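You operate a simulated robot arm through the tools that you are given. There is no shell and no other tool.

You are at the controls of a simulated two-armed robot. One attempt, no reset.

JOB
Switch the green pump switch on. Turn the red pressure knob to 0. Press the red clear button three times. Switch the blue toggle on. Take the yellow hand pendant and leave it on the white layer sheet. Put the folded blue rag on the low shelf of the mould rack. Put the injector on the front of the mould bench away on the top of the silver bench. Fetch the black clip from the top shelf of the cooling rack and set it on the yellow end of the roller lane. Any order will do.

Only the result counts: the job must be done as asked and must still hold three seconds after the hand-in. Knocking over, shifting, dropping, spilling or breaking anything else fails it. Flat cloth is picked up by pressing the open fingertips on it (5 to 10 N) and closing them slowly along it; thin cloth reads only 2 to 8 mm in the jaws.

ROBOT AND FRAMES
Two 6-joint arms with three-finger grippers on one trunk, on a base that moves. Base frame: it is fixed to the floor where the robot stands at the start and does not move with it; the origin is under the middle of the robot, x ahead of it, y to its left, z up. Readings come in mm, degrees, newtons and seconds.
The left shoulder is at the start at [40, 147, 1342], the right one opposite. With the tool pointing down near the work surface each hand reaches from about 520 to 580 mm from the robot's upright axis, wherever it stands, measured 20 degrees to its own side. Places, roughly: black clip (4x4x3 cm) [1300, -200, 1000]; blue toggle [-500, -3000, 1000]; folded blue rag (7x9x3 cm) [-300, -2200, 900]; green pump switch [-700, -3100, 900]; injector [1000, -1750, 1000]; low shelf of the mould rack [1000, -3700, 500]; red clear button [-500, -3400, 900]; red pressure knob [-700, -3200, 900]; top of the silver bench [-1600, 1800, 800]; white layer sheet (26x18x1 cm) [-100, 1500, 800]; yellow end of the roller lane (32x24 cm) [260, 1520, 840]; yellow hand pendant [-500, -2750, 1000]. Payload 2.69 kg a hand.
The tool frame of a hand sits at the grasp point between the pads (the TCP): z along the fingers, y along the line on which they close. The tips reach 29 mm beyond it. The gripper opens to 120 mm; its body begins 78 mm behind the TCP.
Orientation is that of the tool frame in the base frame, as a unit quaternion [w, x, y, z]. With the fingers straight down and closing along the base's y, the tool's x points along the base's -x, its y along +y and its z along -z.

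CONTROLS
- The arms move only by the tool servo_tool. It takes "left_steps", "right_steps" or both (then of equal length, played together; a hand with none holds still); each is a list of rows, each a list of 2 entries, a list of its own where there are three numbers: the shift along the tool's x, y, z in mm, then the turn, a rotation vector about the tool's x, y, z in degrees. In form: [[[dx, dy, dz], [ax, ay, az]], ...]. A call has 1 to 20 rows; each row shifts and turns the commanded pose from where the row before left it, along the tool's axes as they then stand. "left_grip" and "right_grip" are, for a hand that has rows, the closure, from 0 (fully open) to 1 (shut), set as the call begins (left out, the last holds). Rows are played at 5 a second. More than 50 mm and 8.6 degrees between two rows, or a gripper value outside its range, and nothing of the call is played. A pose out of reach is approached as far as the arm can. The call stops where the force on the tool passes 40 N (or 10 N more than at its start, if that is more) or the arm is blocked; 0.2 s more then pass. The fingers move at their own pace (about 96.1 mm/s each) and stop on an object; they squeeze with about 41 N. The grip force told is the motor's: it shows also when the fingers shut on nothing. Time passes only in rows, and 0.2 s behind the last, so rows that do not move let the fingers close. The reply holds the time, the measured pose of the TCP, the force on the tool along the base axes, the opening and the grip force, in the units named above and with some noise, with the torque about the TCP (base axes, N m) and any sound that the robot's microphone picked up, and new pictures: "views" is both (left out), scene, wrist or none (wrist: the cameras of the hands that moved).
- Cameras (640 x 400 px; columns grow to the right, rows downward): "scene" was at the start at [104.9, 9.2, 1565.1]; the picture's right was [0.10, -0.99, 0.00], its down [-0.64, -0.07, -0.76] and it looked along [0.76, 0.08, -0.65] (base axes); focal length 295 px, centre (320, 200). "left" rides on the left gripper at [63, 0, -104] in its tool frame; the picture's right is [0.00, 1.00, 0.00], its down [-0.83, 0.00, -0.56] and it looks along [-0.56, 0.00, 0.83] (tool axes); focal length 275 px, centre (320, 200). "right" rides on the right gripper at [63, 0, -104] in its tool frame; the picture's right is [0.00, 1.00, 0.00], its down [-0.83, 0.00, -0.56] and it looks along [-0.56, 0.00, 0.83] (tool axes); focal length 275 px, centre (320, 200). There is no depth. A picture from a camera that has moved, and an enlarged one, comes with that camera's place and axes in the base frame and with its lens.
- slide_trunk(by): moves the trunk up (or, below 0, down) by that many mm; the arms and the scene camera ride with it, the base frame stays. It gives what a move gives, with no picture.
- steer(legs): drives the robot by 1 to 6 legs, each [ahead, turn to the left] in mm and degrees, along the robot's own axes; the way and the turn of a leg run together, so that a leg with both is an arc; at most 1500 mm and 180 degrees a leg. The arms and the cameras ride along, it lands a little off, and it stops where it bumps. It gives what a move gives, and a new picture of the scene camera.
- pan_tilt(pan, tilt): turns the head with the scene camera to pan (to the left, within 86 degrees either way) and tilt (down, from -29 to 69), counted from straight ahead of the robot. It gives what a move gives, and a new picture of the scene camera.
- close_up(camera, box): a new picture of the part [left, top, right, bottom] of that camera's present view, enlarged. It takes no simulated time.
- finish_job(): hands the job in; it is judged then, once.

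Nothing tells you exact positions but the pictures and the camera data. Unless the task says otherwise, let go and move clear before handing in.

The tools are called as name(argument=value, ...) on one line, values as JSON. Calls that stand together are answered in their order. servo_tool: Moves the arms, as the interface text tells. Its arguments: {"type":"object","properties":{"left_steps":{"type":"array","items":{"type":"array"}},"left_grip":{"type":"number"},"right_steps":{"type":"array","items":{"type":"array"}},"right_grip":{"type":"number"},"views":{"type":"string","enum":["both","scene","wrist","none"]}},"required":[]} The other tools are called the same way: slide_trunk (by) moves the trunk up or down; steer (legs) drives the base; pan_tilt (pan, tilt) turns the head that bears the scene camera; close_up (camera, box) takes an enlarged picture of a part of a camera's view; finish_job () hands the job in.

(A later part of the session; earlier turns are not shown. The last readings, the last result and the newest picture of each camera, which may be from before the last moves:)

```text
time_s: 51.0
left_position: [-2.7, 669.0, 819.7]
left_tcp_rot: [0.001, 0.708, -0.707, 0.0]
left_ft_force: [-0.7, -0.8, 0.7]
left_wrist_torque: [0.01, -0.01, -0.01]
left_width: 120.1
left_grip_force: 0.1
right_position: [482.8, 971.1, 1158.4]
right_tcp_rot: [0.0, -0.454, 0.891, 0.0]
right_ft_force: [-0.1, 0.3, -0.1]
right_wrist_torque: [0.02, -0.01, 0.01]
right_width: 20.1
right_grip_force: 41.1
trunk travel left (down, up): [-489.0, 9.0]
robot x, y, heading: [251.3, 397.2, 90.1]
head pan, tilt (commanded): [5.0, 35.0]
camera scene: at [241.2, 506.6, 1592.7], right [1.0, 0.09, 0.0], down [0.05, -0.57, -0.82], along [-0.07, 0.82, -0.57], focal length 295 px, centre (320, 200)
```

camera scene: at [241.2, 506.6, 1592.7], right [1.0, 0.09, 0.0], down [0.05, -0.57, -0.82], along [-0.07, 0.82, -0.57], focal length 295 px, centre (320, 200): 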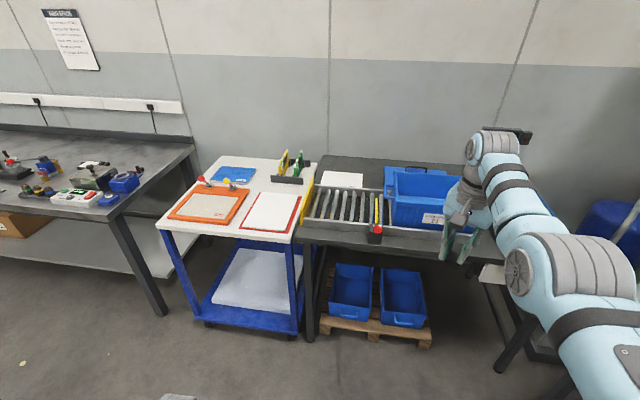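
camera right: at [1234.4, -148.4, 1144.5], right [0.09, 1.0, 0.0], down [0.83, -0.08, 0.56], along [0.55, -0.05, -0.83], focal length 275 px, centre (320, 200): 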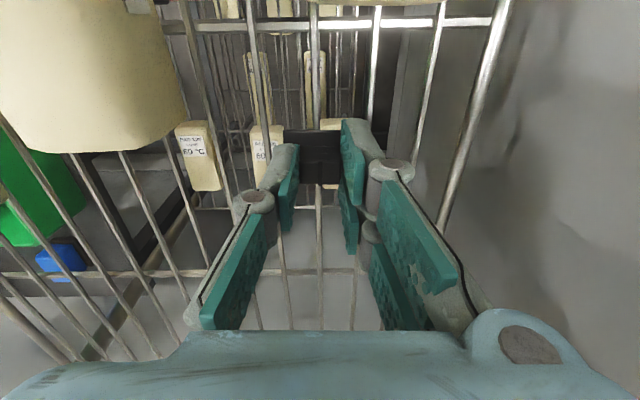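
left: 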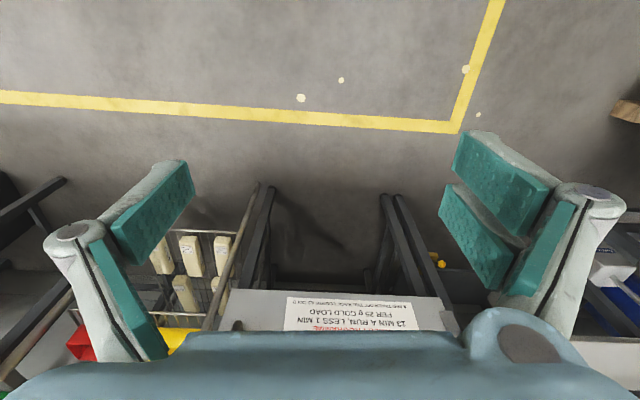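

close_up(camera="scene", box=[280, 145, 440, 245])

close_up(camera="scene", box=[150, 140, 320, 250])

```text
4.00 times, centred on (360, 195) of scene
camera zoom: at [241.2, 506.6, 1592.7], right [1.0, 0.09, 0.0], down [0.05, -0.57, -0.82], along [-0.07, 0.82, -0.57], focal length 1180 px, centre (160, 220)
```

zoom: 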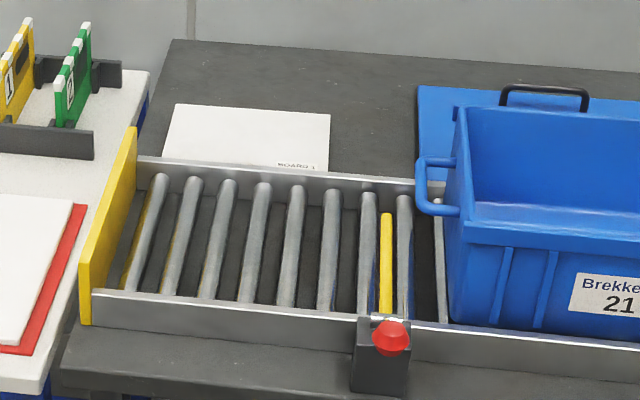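

```text
3.64 times, centred on (235, 195) of scene
camera zoom: at [241.2, 506.6, 1592.7], right [1.0, 0.09, 0.0], down [0.05, -0.57, -0.82], along [-0.07, 0.82, -0.57], focal length 1073 px, centre (629, 218)
```

zoom: 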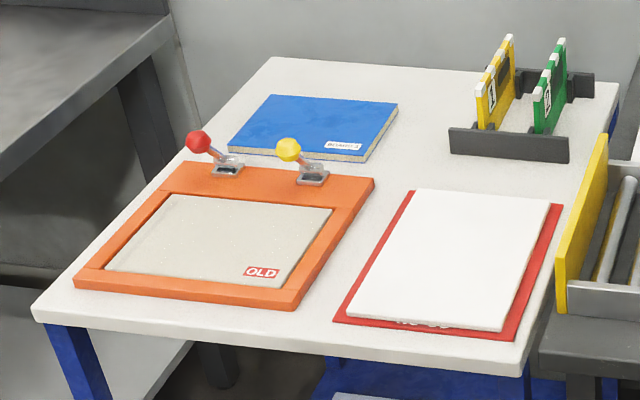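

The yellow end is the roller section between the yellow plate and the yellow bar, centred near (245, 1530), rollers spaced ~40 mm. I drive to about (17, 960) facing it, with the clip still carried high.

steer(legs=[[0, 22.5], [600, 0], [0, -22.5]])

pan_tilt(pan=-15, tilt=50)

```text
time_s: 56.8
left_position: [-229.3, 1227.1, 821.2]
left_tcp_rot: [-0.001, -0.706, 0.709, 0.0]
left_ft_force: [-0.1, 0.0, 0.0]
left_wrist_torque: [-0.02, -0.04, 0.0]
left_width: 120.1
left_grip_force: 0.1
right_position: [257.0, 1526.2, 1159.7]
right_tcp_rot: [0.001, -0.451, 0.893, 0.001]
right_ft_force: [-0.3, 0.5, -0.2]
right_wrist_torque: [0.03, 0.0, -0.02]
right_width: 20.1
right_grip_force: 40.8
trunk travel left (down, up): [-489.0, 9.0]
robot x, y, heading: [19.0, 953.3, 89.8]
head pan, tilt (commanded): [5.0, 35.0]
camera scene: at [12.5, 1063.8, 1592.7], right [1.0, 0.08, 0.0], down [0.05, -0.57, -0.82], along [-0.07, 0.82, -0.57], focal length 295 px, centre (320, 200)
```

scene: 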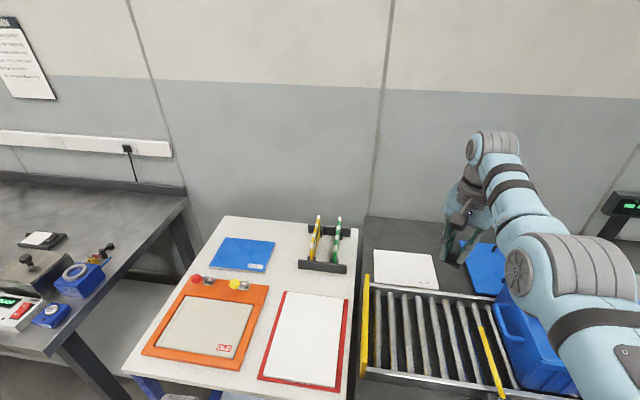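

```text
time_s: 57.6
left_position: [-228.4, 1228.2, 822.2]
left_tcp_rot: [0.0, -0.705, 0.71, 0.0]
left_ft_force: [0.2, 0.1, -0.4]
left_wrist_torque: [0.01, -0.01, -0.02]
left_width: 120.1
left_grip_force: 0.0
right_position: [258.1, 1527.8, 1160.5]
right_tcp_rot: [0.0, -0.451, 0.893, 0.0]
right_ft_force: [-0.7, -0.3, -0.2]
right_wrist_torque: [0.02, -0.02, 0.01]
right_width: 20.0
right_grip_force: 40.7
trunk travel left (down, up): [-489.0, 9.0]
robot x, y, heading: [21.6, 957.6, 89.8]
head pan, tilt (commanded): [-15.0, 50.0]
camera scene: at [41.4, 1050.2, 1571.0], right [0.96, -0.26, 0.0], down [-0.2, -0.74, -0.64], along [0.17, 0.62, -0.77], focal length 295 px, centre (320, 200)
```

scene: 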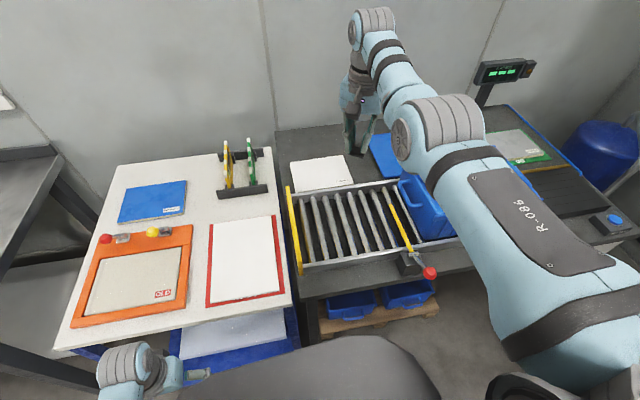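

close_up(camera="scene", box=[270, 150, 440, 290])

close_up(camera="right", box=[0, 0, 640, 400])

```text
2.86 times, centred on (355, 220) of scene
camera zoom: at [41.4, 1050.2, 1571.0], right [0.96, -0.26, 0.0], down [-0.2, -0.74, -0.64], along [0.17, 0.62, -0.77], focal length 843 px, centre (220, 143)
```

zoom: 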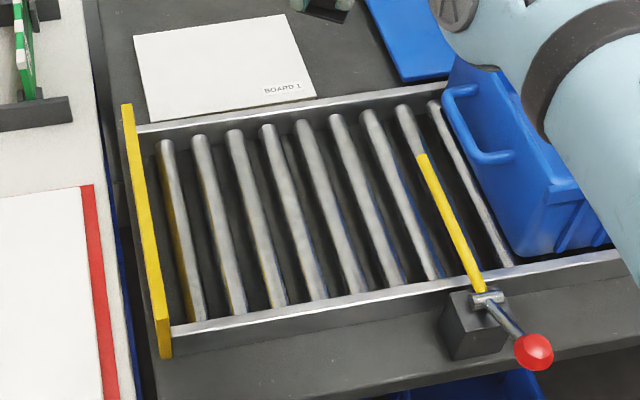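

```text
1.00 times, centred on (320, 200) of right (not enlarged: the box is as wide or as high as the picture)
camera zoom: at [220.0, 1474.7, 1264.0], right [-0.81, 0.59, 0.0], down [0.49, 0.67, 0.56], along [0.33, 0.45, -0.83], focal length 275 px, centre (320, 200)
```

zoom: 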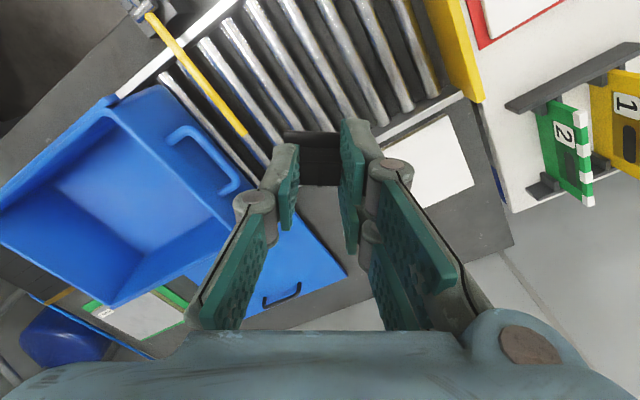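

The lane rollers sit at x≈130, 170, 210, 250, 290… (40 mm pitch) and the clip is held almost diagonally, which is ideal to bridge two rollers. I'll set it at x≈230, y≈1520; first lower the trunk.

slide_trunk(by=-187)

servo_tool(right_steps=[[[7, 6, 0], [0, 0, 0]], [[7, 6, 0], [0, 0, 0]], [[7, 6, 0], [0, 0, 0]], [[0, 0, 0], [0, 0, 0]]], views="both")

```text
time_s: 59.7
left_position: [-228.8, 1226.9, 634.3]
left_tcp_rot: [0.0, -0.705, 0.709, -0.001]
left_ft_force: [0.9, 0.0, -1.8]
left_wrist_torque: [-0.02, 0.01, -0.03]
left_width: 120.0
left_grip_force: 0.1
right_position: [256.9, 1525.5, 972.2]
right_tcp_rot: [0.001, -0.451, 0.892, 0.0]
right_ft_force: [0.3, 0.1, -0.9]
right_wrist_torque: [0.0, -0.01, 0.02]
right_width: 20.0
right_grip_force: 41.3
trunk travel left (down, up): [-302.0, 196.0]
robot x, y, heading: [15.5, 951.8, 89.8]
head pan, tilt (commanded): [-15.0, 50.0]
```

```text
time_s: 60.7
left_position: [-229.0, 1227.6, 634.6]
left_tcp_rot: [0.0, -0.705, 0.709, -0.001]
left_ft_force: [-0.7, -0.8, -0.2]
left_wrist_torque: [0.01, 0.02, 0.02]
left_width: 119.8
left_grip_force: 0.0
right_position: [230.4, 1521.5, 972.1]
right_tcp_rot: [-0.001, -0.451, 0.892, 0.0]
right_ft_force: [0.4, 0.3, -0.6]
right_wrist_torque: [-0.01, 0.03, -0.01]
right_width: 20.1
right_grip_force: 40.7
trunk travel left (down, up): [-302.0, 196.0]
robot x, y, heading: [16.6, 955.3, 89.8]
head pan, tilt (commanded): [-15.0, 50.0]
camera scene: at [41.3, 1050.3, 1383.7], right [0.96, -0.26, 0.0], down [-0.2, -0.74, -0.64], along [0.17, 0.62, -0.77], focal length 295 px, centre (320, 200)
camera right: at [192.5, 1468.8, 1076.9], right [-0.81, 0.59, 0.0], down [0.49, 0.67, 0.56], along [0.33, 0.45, -0.83], focal length 275 px, centre (320, 200)
```

scene: 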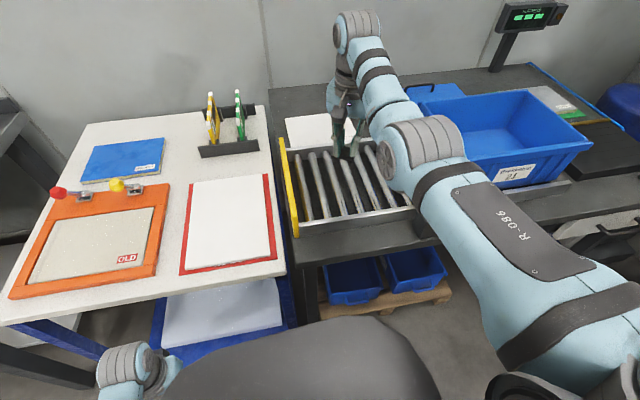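
right: 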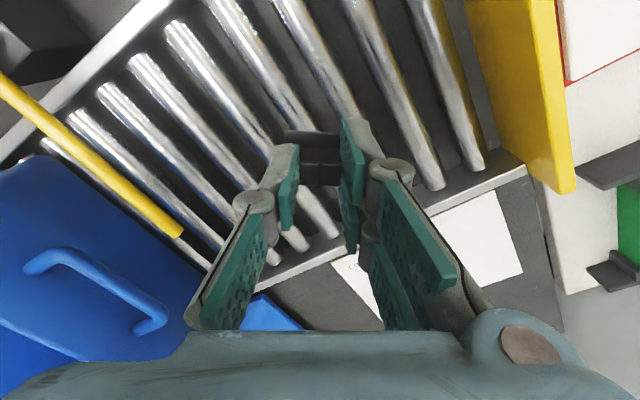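

close_up(camera="scene", box=[270, 130, 420, 240])

close_up(camera="right", box=[220, 60, 480, 220])

```text
3.64 times, centred on (345, 185) of scene
camera zoom: at [41.3, 1050.3, 1383.7], right [0.96, -0.26, 0.0], down [-0.2, -0.74, -0.64], along [0.17, 0.62, -0.77], focal length 1073 px, centre (229, 254)
```

zoom: 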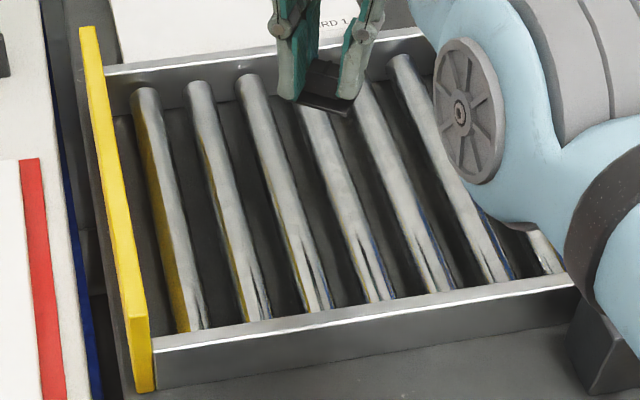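

```text
2.46 times, centred on (350, 140) of right
camera zoom: at [192.5, 1468.8, 1076.9], right [-0.81, 0.59, 0.0], down [0.49, 0.67, 0.56], along [0.33, 0.45, -0.83], focal length 678 px, centre (246, 348)
```

zoom: 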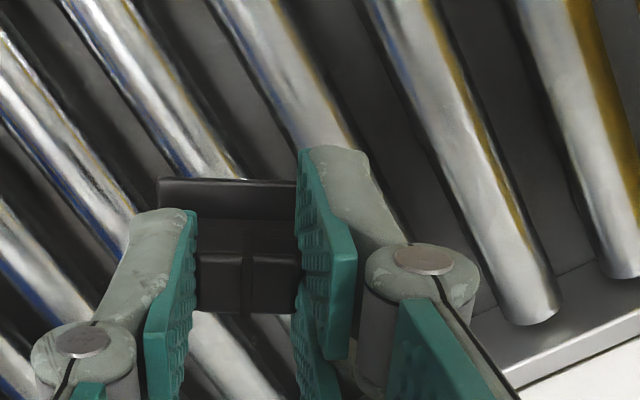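

Rollers' tops are at z≈849, with the gap centre at x≈230 for y≈1521 — the hand is right there. I lower in steps.

servo_tool(right_steps=[[[0, 0, 20], [0, 0, 0]], [[0, 0, 20], [0, 0, 0]], [[0, 0, 20], [0, 0, 0]], [[0, 0, 8], [0, 0, 0]], [[0, 0, 0], [0, 0, 0]]], views="both")

close_up(camera="scene", box=[290, 120, 410, 220])

```text
time_s: 61.9
left_position: [-229.3, 1227.8, 634.1]
left_tcp_rot: [-0.001, -0.705, 0.709, 0.0]
left_ft_force: [0.7, -0.2, -0.7]
left_wrist_torque: [-0.01, 0.02, 0.01]
left_width: 119.7
left_grip_force: 0.0
right_position: [230.9, 1521.7, 903.7]
right_tcp_rot: [0.0, -0.45, 0.893, 0.0]
right_ft_force: [0.2, 0.1, -0.4]
right_wrist_torque: [0.01, -0.01, -0.01]
right_width: 20.0
right_grip_force: 41.0
trunk travel left (down, up): [-302.0, 196.0]
robot x, y, heading: [22.2, 955.4, 89.7]
head pan, tilt (commanded): [-15.0, 50.0]
camera scene: at [41.2, 1050.2, 1383.7], right [0.96, -0.26, 0.0], down [-0.2, -0.74, -0.64], along [0.17, 0.62, -0.77], focal length 295 px, centre (320, 200)
camera right: at [192.6, 1468.9, 1008.4], right [-0.81, 0.59, 0.0], down [0.49, 0.67, 0.56], along [0.33, 0.45, -0.83], focal length 275 px, centre (320, 200)
```

scene: 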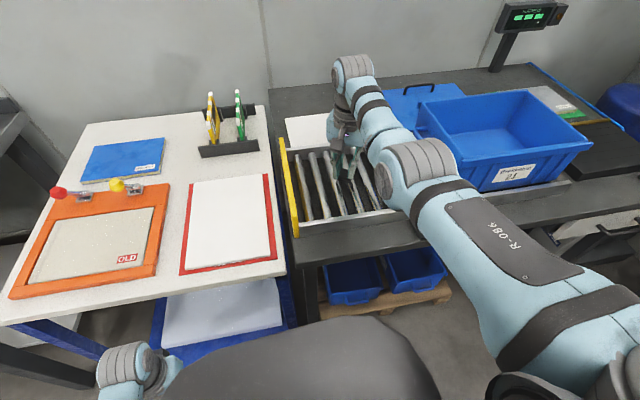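
right: 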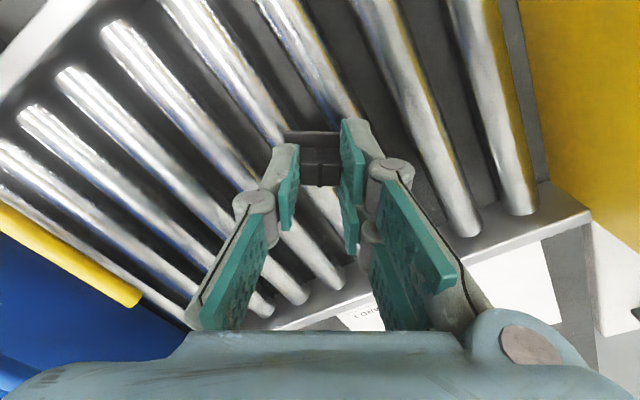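

```text
4.00 times, centred on (350, 170) of scene
camera zoom: at [41.2, 1050.2, 1383.7], right [0.96, -0.26, 0.0], down [-0.2, -0.74, -0.64], along [0.17, 0.62, -0.77], focal length 1180 px, centre (200, 320)
```

zoom: 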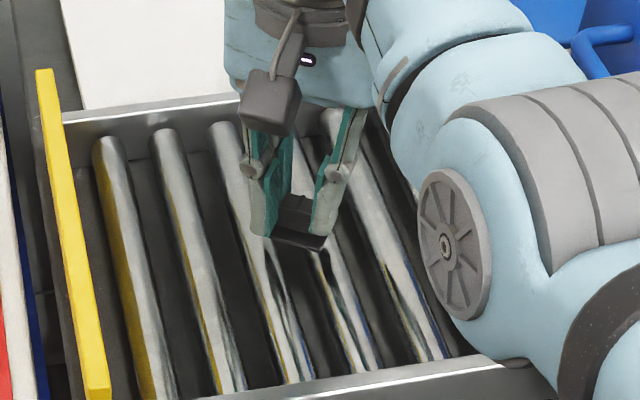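

The clip hovers over the gap between the third and fourth rollers, as planned. Final descent in small steps watching force.

servo_tool(right_steps=[[[0, 0, 5], [0, 0, 0]], [[0, 0, 4], [0, 0, 0]], [[0, 0, 0], [0, 0, 0]]], views="none")

servo_tool(right_steps=[[[0, 0, 2], [0, 0, 0]], [[0, 0, 0], [0, 0, 0]]], views="none")

servo_tool(right_steps=[[[0, 0, 2], [0, 0, 0]], [[0, 0, 0], [0, 0, 0]]], views="wrist")

```text
time_s: 62.7
left_position: [-229.2, 1227.9, 634.5]
left_tcp_rot: [0.0, -0.705, 0.709, 0.0]
left_ft_force: [-0.5, 0.5, -0.5]
left_wrist_torque: [0.01, -0.05, -0.01]
left_width: 120.0
left_grip_force: 0.1
right_position: [230.2, 1522.1, 896.3]
right_tcp_rot: [0.0, -0.451, 0.892, -0.001]
right_ft_force: [0.2, 0.4, -0.2]
right_wrist_torque: [-0.06, -0.01, 0.02]
right_width: 20.2
right_grip_force: 41.1
trunk travel left (down, up): [-302.0, 196.0]
robot x, y, heading: [18.8, 954.5, 89.5]
head pan, tilt (commanded): [-15.0, 50.0]
```

```text
time_s: 63.3
left_position: [-228.5, 1226.7, 633.5]
left_tcp_rot: [0.001, -0.705, 0.71, 0.0]
left_ft_force: [-0.1, -0.4, 0.2]
left_wrist_torque: [-0.03, -0.02, -0.01]
left_width: 119.9
left_grip_force: 0.0
right_position: [230.4, 1521.6, 893.0]
right_tcp_rot: [0.0, -0.45, 0.893, 0.0]
right_ft_force: [0.1, -0.9, 0.2]
right_wrist_torque: [0.0, 0.0, -0.01]
right_width: 20.3
right_grip_force: 40.7
trunk travel left (down, up): [-302.0, 196.0]
robot x, y, heading: [16.6, 955.6, 89.7]
head pan, tilt (commanded): [-15.0, 50.0]
```

```text
time_s: 63.9
left_position: [-229.7, 1228.4, 634.2]
left_tcp_rot: [-0.001, -0.705, 0.709, 0.0]
left_ft_force: [-0.8, 0.2, -0.7]
left_wrist_torque: [0.02, 0.0, 0.0]
left_width: 120.2
left_grip_force: 0.0
right_position: [230.3, 1521.1, 891.6]
right_tcp_rot: [0.0, -0.451, 0.893, 0.0]
right_ft_force: [-0.4, -0.2, -1.1]
right_wrist_torque: [0.02, 0.02, 0.01]
right_width: 20.0
right_grip_force: 41.3
trunk travel left (down, up): [-302.0, 196.0]
robot x, y, heading: [17.6, 956.3, 89.7]
head pan, tilt (commanded): [-15.0, 50.0]
camera right: at [192.6, 1468.7, 995.8], right [-0.81, 0.59, 0.0], down [0.49, 0.67, 0.56], along [0.33, 0.45, -0.83], focal length 275 px, centre (320, 200)
```

right: 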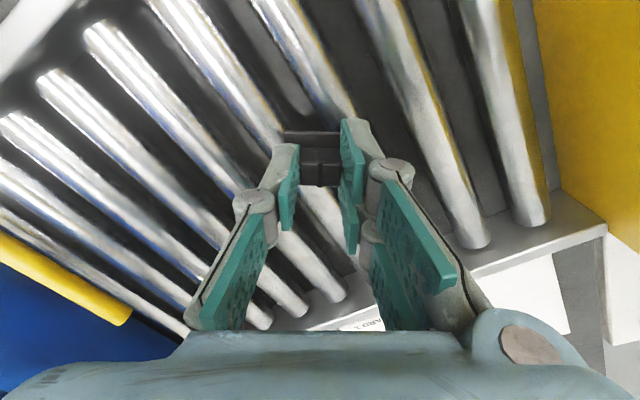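

servo_tool(right_steps=[[[0, 0, 2], [0, 0, 0]], [[0, 0, 0], [0, 0, 0]]], views="none")

servo_tool(right_steps=[[[0, 0, 1.5], [0, 0, 0]], [[0, 0, 0], [0, 0, 0]]], views="none")

servo_tool(right_steps=[[[0, 0, 1.5], [0, 0, 0]], [[0, 0, 0], [0, 0, 0]]], views="none")

```text
time_s: 64.5
left_position: [-229.3, 1227.1, 634.6]
left_tcp_rot: [0.001, -0.705, 0.709, 0.0]
left_ft_force: [0.2, -0.4, 0.4]
left_wrist_torque: [0.0, 0.01, 0.0]
left_width: 119.9
left_grip_force: 0.0
right_position: [230.6, 1520.8, 890.0]
right_tcp_rot: [0.001, -0.451, 0.893, 0.001]
right_ft_force: [-0.4, -0.4, 2.9]
right_wrist_torque: [0.04, -0.04, 0.02]
right_width: 20.2
right_grip_force: 40.7
trunk travel left (down, up): [-302.0, 196.0]
robot x, y, heading: [16.8, 953.5, 89.5]
head pan, tilt (commanded): [-15.0, 50.0]
```

```text
time_s: 65.1
left_position: [-229.5, 1226.3, 634.0]
left_tcp_rot: [0.001, -0.705, 0.709, 0.001]
left_ft_force: [0.3, -1.0, -0.1]
left_wrist_torque: [-0.01, 0.01, -0.01]
left_width: 120.1
left_grip_force: 0.0
right_position: [229.8, 1519.6, 889.5]
right_tcp_rot: [0.001, -0.451, 0.893, 0.001]
right_ft_force: [1.2, 3.2, 12.9]
right_wrist_torque: [0.14, -0.07, -0.01]
right_width: 20.3
right_grip_force: 41.5
trunk travel left (down, up): [-302.0, 196.0]
robot x, y, heading: [17.5, 955.4, 89.7]
head pan, tilt (commanded): [-15.0, 50.0]
```

```text
time_s: 65.7
left_position: [-230.1, 1226.5, 635.9]
left_tcp_rot: [0.001, -0.705, 0.709, 0.001]
left_ft_force: [0.5, 0.3, 1.0]
left_wrist_torque: [0.03, -0.03, 0.04]
left_width: 119.8
left_grip_force: 0.0
right_position: [230.7, 1519.2, 889.3]
right_tcp_rot: [0.002, -0.451, 0.892, 0.003]
right_ft_force: [1.6, 6.7, 26.4]
right_wrist_torque: [0.22, -0.11, -0.01]
right_width: 20.2
right_grip_force: 41.0
trunk travel left (down, up): [-302.0, 196.0]
robot x, y, heading: [20.1, 956.4, 89.4]
head pan, tilt (commanded): [-15.0, 50.0]
```

Contact at TCP z≈890. I relax the pressure and open the jaws.

servo_tool(right_steps=[[[0, 0, -2.5], [0, 0, 0]], [[0, 0, 0], [0, 0, 0]]], views="none")

servo_tool(right_steps=[[[0, 0, 0], [0, 0, 0]], [[0, 0, 0], [0, 0, 0]], [[0, 0, 0], [0, 0, 0]]], right_grip=0.55, views="wrist")

```text
time_s: 66.3
left_position: [-229.2, 1225.8, 635.8]
left_tcp_rot: [0.0, -0.706, 0.708, 0.001]
left_ft_force: [0.1, 0.2, 0.1]
left_wrist_torque: [0.04, -0.04, -0.04]
left_width: 120.0
left_grip_force: 0.0
right_position: [230.8, 1519.2, 889.4]
right_tcp_rot: [0.0, -0.451, 0.893, 0.0]
right_ft_force: [1.3, 2.1, 12.2]
right_wrist_torque: [0.12, -0.04, -0.01]
right_width: 20.0
right_grip_force: 40.6
trunk travel left (down, up): [-302.0, 196.0]
robot x, y, heading: [19.1, 956.6, 89.6]
head pan, tilt (commanded): [-15.0, 50.0]
```

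```text
time_s: 67.1
left_position: [-229.3, 1227.0, 634.3]
left_tcp_rot: [-0.001, -0.706, 0.709, 0.0]
left_ft_force: [-0.2, 0.0, 0.5]
left_wrist_torque: [0.02, 0.0, -0.01]
left_width: 119.9
left_grip_force: 0.0
right_position: [230.1, 1520.5, 889.3]
right_tcp_rot: [0.0, -0.451, 0.893, 0.001]
right_ft_force: [0.4, -0.3, 1.0]
right_wrist_torque: [-0.02, -0.03, -0.01]
right_width: 54.5
right_grip_force: 0.1
trunk travel left (down, up): [-302.0, 196.0]
robot x, y, heading: [20.5, 955.5, 89.7]
head pan, tilt (commanded): [-15.0, 50.0]
camera right: at [192.7, 1468.7, 993.2], right [-0.81, 0.59, 0.0], down [0.49, 0.67, 0.56], along [0.33, 0.45, -0.83], focal length 275 px, centre (320, 200)
```

right: 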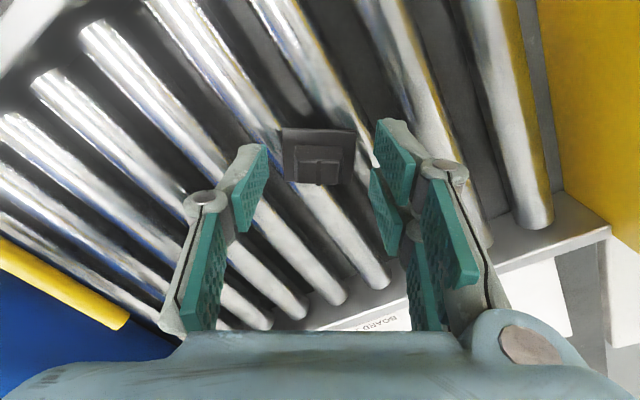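

close_up(camera="right", box=[220, 90, 420, 215])

close_up(camera="scene", box=[300, 130, 400, 210])

```text
3.20 times, centred on (320, 152) of right
camera zoom: at [192.7, 1468.7, 993.2], right [-0.81, 0.59, 0.0], down [0.49, 0.67, 0.56], along [0.33, 0.45, -0.83], focal length 881 px, centre (320, 352)
```

zoom: 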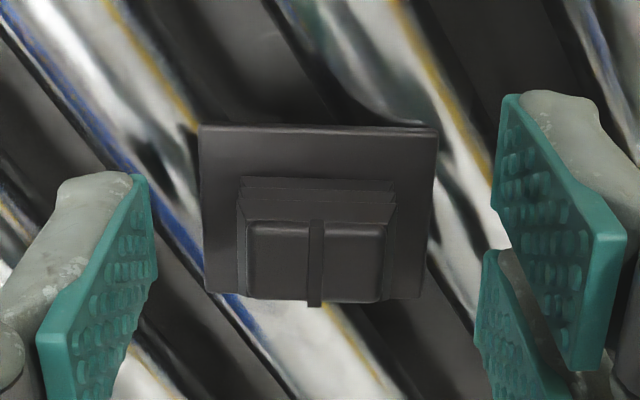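

```text
5.00 times, centred on (350, 170) of scene
camera zoom: at [41.3, 1050.4, 1383.7], right [0.96, -0.26, 0.0], down [-0.2, -0.74, -0.64], along [0.17, 0.62, -0.77], focal length 1476 px, centre (170, 350)
```

zoom: 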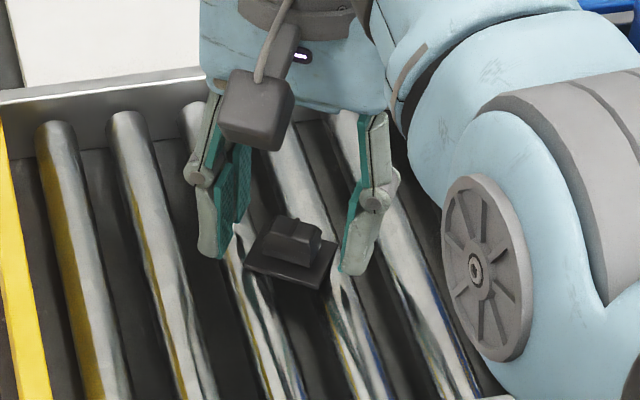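

The clip sits level, bridging two rollers. I lift away and check.

servo_tool(right_steps=[[[0, 0, -10], [0, 0, 0]], [[0, 0, -20], [0, 0, 0]], [[0, 0, -20], [0, 0, 0]], [[0, 0, -20], [0, 0, 0]], [[0, 0, 0], [0, 0, 0]]], views="wrist")

slide_trunk(by=190)

close_up(camera="scene", box=[280, 150, 440, 270])

```text
time_s: 68.3
left_position: [-229.6, 1226.8, 634.7]
left_tcp_rot: [0.0, -0.706, 0.709, -0.001]
left_ft_force: [-0.2, -0.9, -0.5]
left_wrist_torque: [0.02, -0.02, -0.03]
left_width: 119.9
left_grip_force: 0.1
right_position: [230.2, 1520.7, 959.0]
right_tcp_rot: [0.0, -0.451, 0.893, 0.0]
right_ft_force: [1.0, 1.2, 0.1]
right_wrist_torque: [-0.02, 0.0, -0.01]
right_width: 54.1
right_grip_force: 0.2
trunk travel left (down, up): [-302.0, 196.0]
robot x, y, heading: [22.2, 952.9, 89.9]
head pan, tilt (commanded): [-15.0, 50.0]
camera right: at [193.0, 1468.5, 1063.1], right [-0.81, 0.59, 0.0], down [0.49, 0.67, 0.56], along [0.33, 0.45, -0.83], focal length 275 px, centre (320, 200)
```

right: 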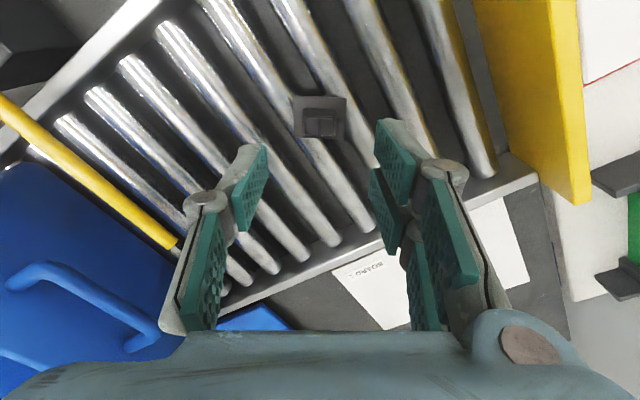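

```text
time_s: 70.4
left_position: [-229.5, 1226.5, 823.9]
left_tcp_rot: [0.0, -0.706, 0.709, -0.001]
left_ft_force: [-0.6, -0.4, 0.9]
left_wrist_torque: [0.01, 0.05, 0.03]
left_width: 120.0
left_grip_force: 0.1
right_position: [230.6, 1520.4, 1147.7]
right_tcp_rot: [0.0, -0.451, 0.893, 0.0]
right_ft_force: [0.2, 0.1, -0.5]
right_wrist_torque: [-0.01, -0.02, -0.01]
right_width: 53.9
right_grip_force: 0.0
trunk travel left (down, up): [-492.0, 6.0]
robot x, y, heading: [22.1, 952.8, 89.7]
head pan, tilt (commanded): [-15.0, 50.0]
```

```text
3.33 times, centred on (360, 210) of scene
camera zoom: at [41.2, 1050.3, 1574.0], right [0.96, -0.26, 0.0], down [-0.2, -0.74, -0.64], along [0.17, 0.62, -0.77], focal length 984 px, centre (187, 167)
```

zoom: 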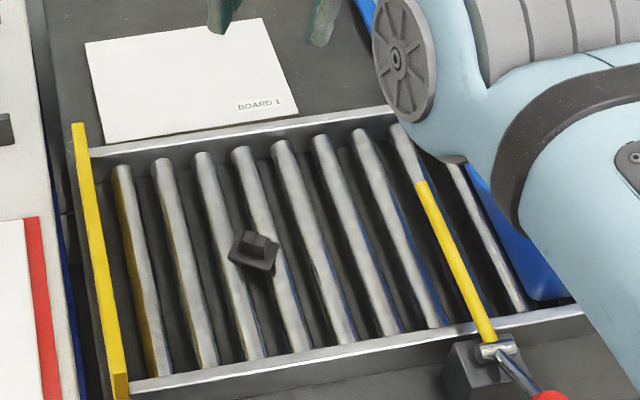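

The clip lies stably on the yellow end. While here, I look at the white sheet and toward the silver bench on the left.

pan_tilt(pan=60, tilt=25)

pan_tilt(pan=20, tilt=50)

```text
time_s: 71.8
left_position: [-229.1, 1227.0, 823.4]
left_tcp_rot: [0.0, -0.706, 0.709, 0.0]
left_ft_force: [0.0, -0.1, 1.0]
left_wrist_torque: [0.0, 0.02, -0.01]
left_width: 120.1
left_grip_force: 0.0
right_position: [231.0, 1519.4, 1147.4]
right_tcp_rot: [-0.001, -0.451, 0.893, 0.0]
right_ft_force: [0.2, 1.3, -0.2]
right_wrist_torque: [0.01, 0.0, 0.02]
right_width: 54.0
right_grip_force: 0.0
trunk travel left (down, up): [-492.0, 6.0]
robot x, y, heading: [20.2, 955.8, 89.6]
head pan, tilt (commanded): [60.0, 25.0]
camera scene: at [-58.6, 1022.6, 1611.3], right [0.51, 0.86, 0.0], down [0.36, -0.21, -0.91], along [-0.78, 0.46, -0.42], focal length 295 px, centre (320, 200)
```

scene: 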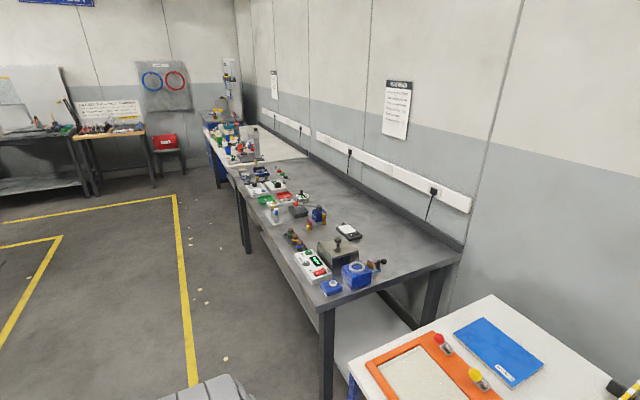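

```text
time_s: 72.9
left_position: [-228.4, 1227.6, 824.7]
left_tcp_rot: [0.0, -0.705, 0.709, 0.0]
left_ft_force: [0.8, 0.3, -0.6]
left_wrist_torque: [0.02, 0.0, 0.02]
left_width: 120.0
left_grip_force: 0.1
right_position: [229.8, 1521.0, 1150.2]
right_tcp_rot: [0.0, -0.45, 0.893, 0.0]
right_ft_force: [-0.9, -0.8, 0.0]
right_wrist_torque: [-0.03, -0.01, -0.01]
right_width: 54.0
right_grip_force: 0.0
trunk travel left (down, up): [-492.0, 6.0]
robot x, y, heading: [20.0, 955.3, 89.6]
head pan, tilt (commanded): [20.0, 50.0]
camera scene: at [-5.2, 1048.4, 1573.9], right [0.94, 0.34, 0.0], down [0.26, -0.72, -0.64], along [-0.22, 0.61, -0.77], focal length 295 px, centre (320, 200)
```

scene: 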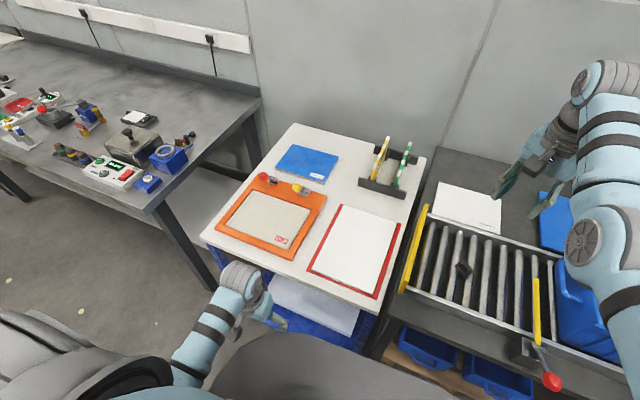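

The sheet lies in a red frame on the cart near (-55, 1513); the silver bench is the long steel bench further left. Now I back away and tuck the right arm for travel.

steer(legs=[[-500, 0]])

servo_tool(right_steps=[[[0, 0, 0], [0, 0, -8]], [[0, 0, 0], [0, 0, -8]], [[0, 0, 0], [0, 0, -8]], [[0, 0, 0], [0, 0, -8]], [[0, 0, 0], [0, 0, -4]], [[0, -7, 35], [0, 0, 0]], [[0, -7, 35], [0, 0, 0]], [[2, -7, 35], [0, 0, 0]], [[20, -7, 28], [0, 0, 0]], [[20, -6, 28], [0, 0, 0]], [[20, -6, 28], [0, 0, 0]], [[25, 0, 25], [0, 0, 0]], [[25, 0, 25], [0, 0, 0]], [[25, 0, 25], [0, 0, 0]], [[30, 0, 20], [0, 0, 0]], [[30, 0, 20], [0, 0, 0]], [[30, 0, 20], [0, 0, 0]], [[30, 0, 12], [0, 0, 0]], [[30, 0, 8], [0, 0, 0]]], right_grip=0, views="scene")

```text
time_s: 75.9
left_position: [-233.0, 726.2, 825.0]
left_tcp_rot: [0.0, -0.705, 0.709, 0.0]
left_ft_force: [-1.1, 0.2, 0.0]
left_wrist_torque: [-0.03, 0.02, 0.04]
left_width: 120.2
left_grip_force: 0.1
right_position: [228.4, 1020.4, 1148.0]
right_tcp_rot: [-0.001, -0.45, 0.893, -0.001]
right_ft_force: [-0.1, 0.2, 0.8]
right_wrist_torque: [-0.04, 0.01, 0.02]
right_width: 53.9
right_grip_force: 0.1
trunk travel left (down, up): [-492.0, 6.0]
robot x, y, heading: [16.8, 454.0, 89.6]
head pan, tilt (commanded): [20.0, 50.0]
camera scene: at [-7.8, 549.4, 1573.6], right [0.94, 0.34, 0.0], down [0.26, -0.72, -0.64], along [-0.22, 0.6, -0.77], focal length 295 px, centre (320, 200)
```

scene: 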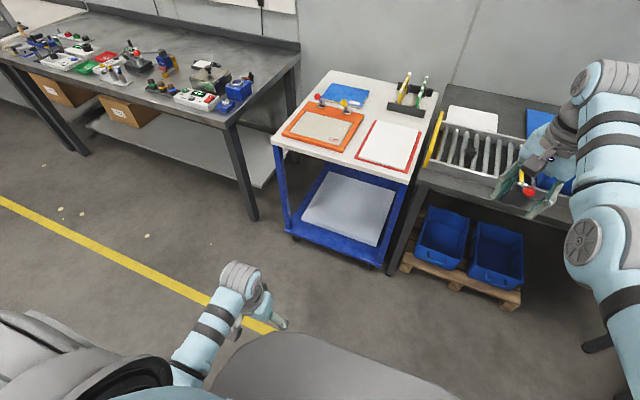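

```text
time_s: 79.9
left_position: [-232.5, 724.9, 825.0]
left_tcp_rot: [0.0, -0.705, 0.709, 0.001]
left_ft_force: [-0.5, -0.1, -0.4]
left_wrist_torque: [0.0, 0.0, -0.02]
left_width: 120.0
left_grip_force: 0.0
right_position: [266.1, 731.9, 806.0]
right_tcp_rot: [0.0, -0.705, 0.709, 0.0]
right_ft_force: [0.3, -0.5, 1.0]
right_wrist_torque: [0.02, 0.01, 0.0]
right_width: 120.2
right_grip_force: 0.0
trunk travel left (down, up): [-492.0, 6.0]
robot x, y, heading: [18.5, 454.3, 89.6]
head pan, tilt (commanded): [20.0, 50.0]
camera scene: at [-7.8, 544.9, 1573.9], right [0.94, 0.34, 0.0], down [0.26, -0.72, -0.64], along [-0.22, 0.61, -0.77], focal length 295 px, centre (320, 200)
```

scene: 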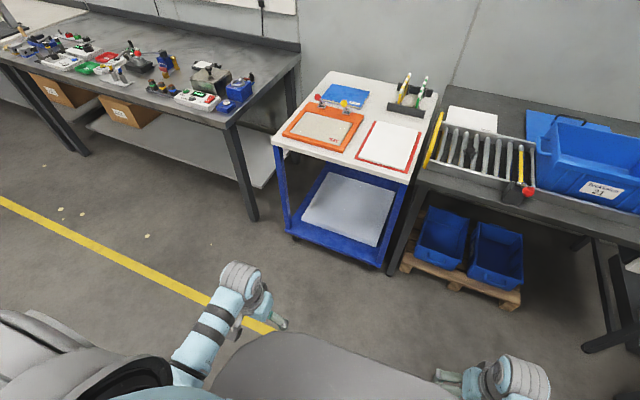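

Both arms are tucked symmetrically. I turn around and drive down the aisle at x≈310, to y≈-500 first.

steer(legs=[[0, -162.6], [998, 0], [0, -17]])

pan_tilt(pan=0, tilt=25)

```text
time_s: 92.7
left_position: [535.0, -784.1, 824.0]
left_tcp_rot: [0.0, 0.714, 0.7, 0.0]
left_ft_force: [-0.2, 0.2, -0.5]
left_wrist_torque: [0.04, -0.03, 0.0]
left_width: 119.6
left_grip_force: 0.0
right_position: [36.3, -782.1, 805.0]
right_tcp_rot: [0.0, 0.714, 0.7, 0.0]
right_ft_force: [-0.3, -0.2, 0.1]
right_wrist_torque: [-0.02, -0.01, -0.01]
right_width: 119.8
right_grip_force: 0.0
trunk travel left (down, up): [-492.0, 6.0]
robot x, y, heading: [291.1, -508.3, -91.2]
head pan, tilt (commanded): [20.0, 50.0]
camera scene: at [313.8, -600.5, 1573.8], right [-0.95, -0.32, 0.0], down [-0.25, 0.73, -0.64], along [0.21, -0.61, -0.77], focal length 295 px, centre (320, 200)
```

scene: 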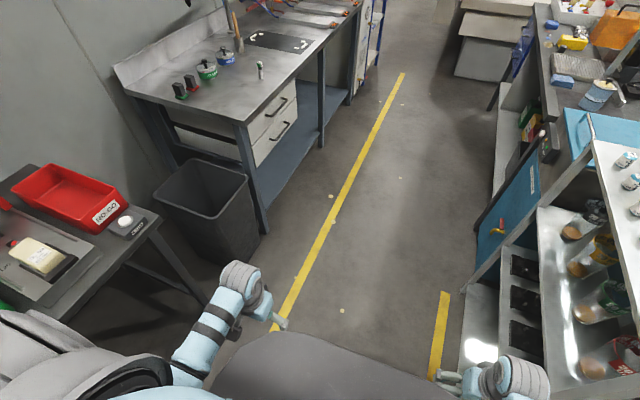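

```text
time_s: 93.6
left_position: [534.2, -782.1, 824.9]
left_tcp_rot: [0.001, 0.714, 0.7, 0.001]
left_ft_force: [-0.4, 0.0, 0.3]
left_wrist_torque: [0.02, 0.01, -0.03]
left_width: 120.2
left_grip_force: 0.1
right_position: [37.6, -782.1, 805.2]
right_tcp_rot: [0.001, 0.714, 0.7, 0.0]
right_ft_force: [0.0, 0.0, 0.3]
right_wrist_torque: [0.0, 0.01, 0.0]
right_width: 120.2
right_grip_force: 0.0
trunk travel left (down, up): [-492.0, 6.0]
robot x, y, heading: [287.8, -510.8, -91.2]
head pan, tilt (commanded): [0.0, 25.0]
camera scene: at [286.4, -619.3, 1611.2], right [-1.0, 0.02, 0.0], down [0.01, 0.42, -0.91], along [-0.02, -0.91, -0.42], focal length 295 px, centre (320, 200)
```

scene: 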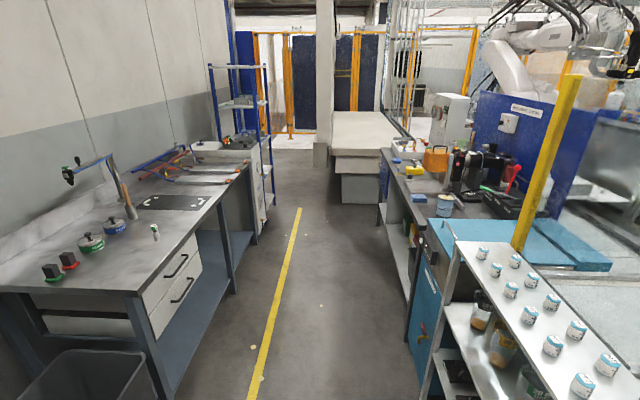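

The aisle runs between x≈-250 and x≈870. I drive on to y≈-1900 and look at the right-hand benches.

steer(legs=[[0, 2.3], [1390, 0]])

pan_tilt(pan=-45, tilt=30)

pan_tilt(pan=45, tilt=30)

```text
time_s: 101.0
left_position: [572.8, -2168.9, 823.9]
left_tcp_rot: [0.0, 0.7, 0.714, -0.001]
left_ft_force: [0.2, 0.7, -0.9]
left_wrist_torque: [-0.02, 0.02, 0.0]
left_width: 119.8
left_grip_force: 0.1
right_position: [75.5, -2187.9, 805.6]
right_tcp_rot: [0.002, 0.701, 0.713, 0.0]
right_ft_force: [-0.6, 0.4, 0.4]
right_wrist_torque: [0.01, -0.02, -0.03]
right_width: 119.9
right_grip_force: 0.0
trunk travel left (down, up): [-492.0, 6.0]
robot x, y, heading: [315.8, -1906.8, -88.7]
head pan, tilt (commanded): [0.0, 25.0]
camera scene: at [318.6, -2014.4, 1611.4], right [-1.0, -0.02, 0.0], down [-0.01, 0.42, -0.91], along [0.02, -0.91, -0.42], focal length 295 px, centre (320, 200)
```

scene: 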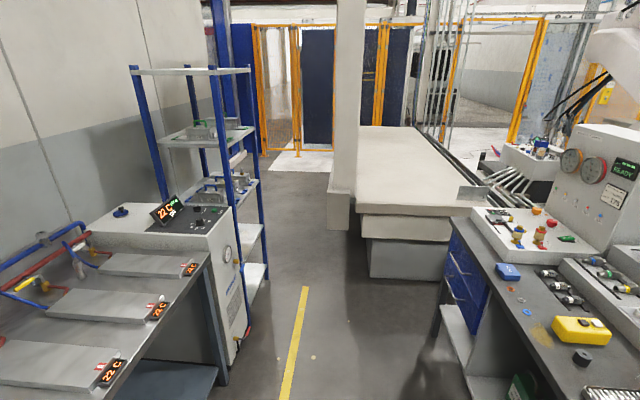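

```text
time_s: 102.1
left_position: [572.7, -2169.1, 824.2]
left_tcp_rot: [0.0, 0.7, 0.714, 0.0]
left_ft_force: [0.6, 0.1, 0.3]
left_wrist_torque: [-0.01, -0.03, -0.01]
left_width: 120.0
left_grip_force: 0.1
right_position: [76.6, -2187.5, 804.3]
right_tcp_rot: [0.001, 0.701, 0.713, -0.001]
right_ft_force: [0.1, -0.8, 0.2]
right_wrist_torque: [0.02, 0.0, -0.02]
right_width: 120.0
right_grip_force: 0.2
trunk travel left (down, up): [-492.0, 6.0]
robot x, y, heading: [320.1, -1898.9, -88.8]
head pan, tilt (commanded): [-45.0, 30.0]
camera scene: at [254.2, -1988.3, 1603.4], right [-0.72, 0.69, 0.0], down [0.35, 0.36, -0.87], along [-0.6, -0.62, -0.5], focal length 295 px, centre (320, 200)
```

scene: 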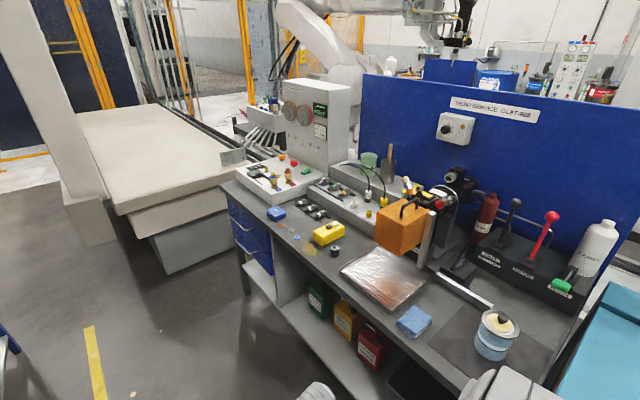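

```text
time_s: 103.8
left_position: [572.7, -2167.7, 823.9]
left_tcp_rot: [0.0, 0.7, 0.714, 0.0]
left_ft_force: [0.4, 0.4, 0.5]
left_wrist_torque: [-0.02, 0.0, 0.03]
left_width: 120.2
left_grip_force: 0.0
right_position: [75.3, -2186.6, 804.6]
right_tcp_rot: [0.0, 0.701, 0.713, 0.0]
right_ft_force: [-0.7, -0.1, -0.7]
right_wrist_torque: [0.01, 0.01, 0.0]
right_width: 120.3
right_grip_force: 0.1
trunk travel left (down, up): [-492.0, 6.0]
robot x, y, heading: [313.8, -1904.6, -88.8]
head pan, tilt (commanded): [45.0, 30.0]
camera scene: at [381.9, -1986.0, 1603.3], right [-0.69, -0.72, 0.0], down [-0.36, 0.35, -0.87], along [0.62, -0.6, -0.5], focal length 295 px, centre (320, 200)
```

scene: 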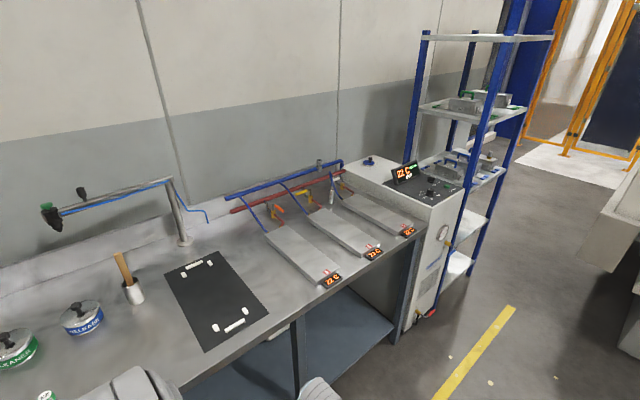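

The mould rack is the blue-framed shelving at the far end of the left bench. The right bench holds the blue rag, a yellow box, and a control panel. I zoom into those.

pan_tilt(pan=-45, tilt=30)

close_up(camera="scene", box=[220, 60, 400, 260])

close_up(camera="scene", box=[220, 140, 350, 260])

close_up(camera="scene", box=[320, 160, 560, 380])

```text
time_s: 105.4
left_position: [572.8, -2168.5, 825.1]
left_tcp_rot: [0.0, 0.7, 0.714, -0.001]
left_ft_force: [-0.2, 0.7, 0.2]
left_wrist_torque: [-0.03, 0.02, -0.05]
left_width: 119.9
left_grip_force: 0.0
right_position: [75.6, -2185.9, 804.3]
right_tcp_rot: [0.0, 0.701, 0.713, 0.0]
right_ft_force: [0.3, 1.1, 0.0]
right_wrist_torque: [-0.01, -0.01, -0.04]
right_width: 120.0
right_grip_force: 0.1
trunk travel left (down, up): [-492.0, 6.0]
robot x, y, heading: [315.8, -1906.6, -89.0]
head pan, tilt (commanded): [-45.0, 30.0]
camera scene: at [254.2, -1988.4, 1603.4], right [-0.72, 0.69, 0.0], down [0.35, 0.36, -0.87], along [-0.6, -0.62, -0.5], focal length 295 px, centre (320, 200)
```

scene: 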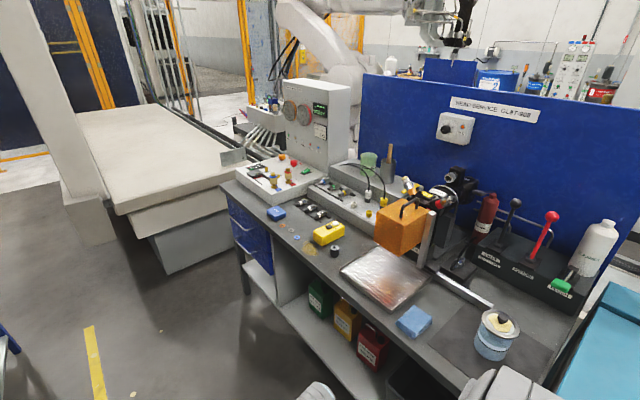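

```text
2.00 times, centred on (310, 160) of scene
camera zoom: at [254.2, -1988.4, 1603.4], right [-0.72, 0.69, 0.0], down [0.35, 0.36, -0.87], along [-0.6, -0.62, -0.5], focal length 590 px, centre (340, 280)
```

zoom: 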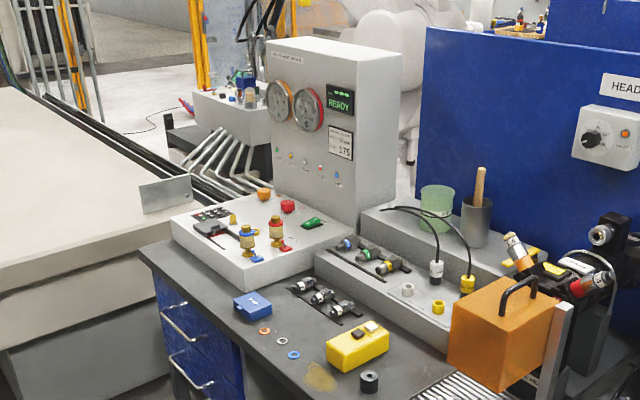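

```text
3.33 times, centred on (285, 200) of scene
camera zoom: at [254.2, -1988.4, 1603.4], right [-0.72, 0.69, 0.0], down [0.35, 0.36, -0.87], along [-0.6, -0.62, -0.5], focal length 984 px, centre (437, 200)
```

zoom: 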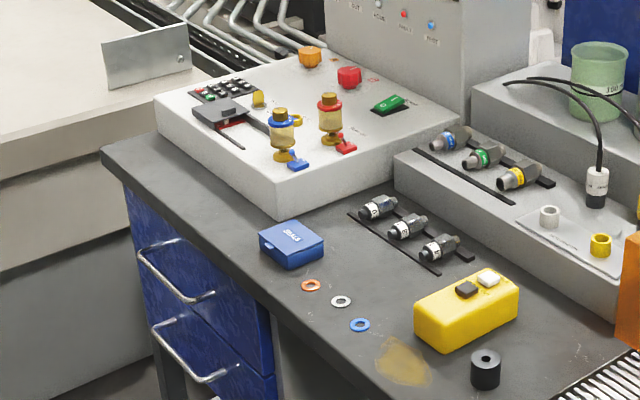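

```text
1.82 times, centred on (440, 270) of scene
camera zoom: at [254.2, -1988.4, 1603.4], right [-0.72, 0.69, 0.0], down [0.35, 0.36, -0.87], along [-0.6, -0.62, -0.5], focal length 536 px, centre (102, 73)
```

zoom: 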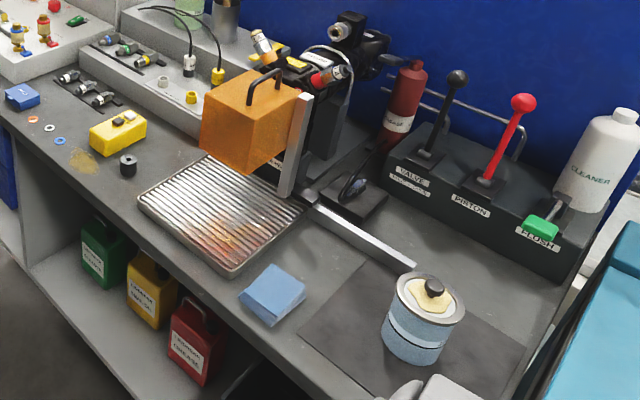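

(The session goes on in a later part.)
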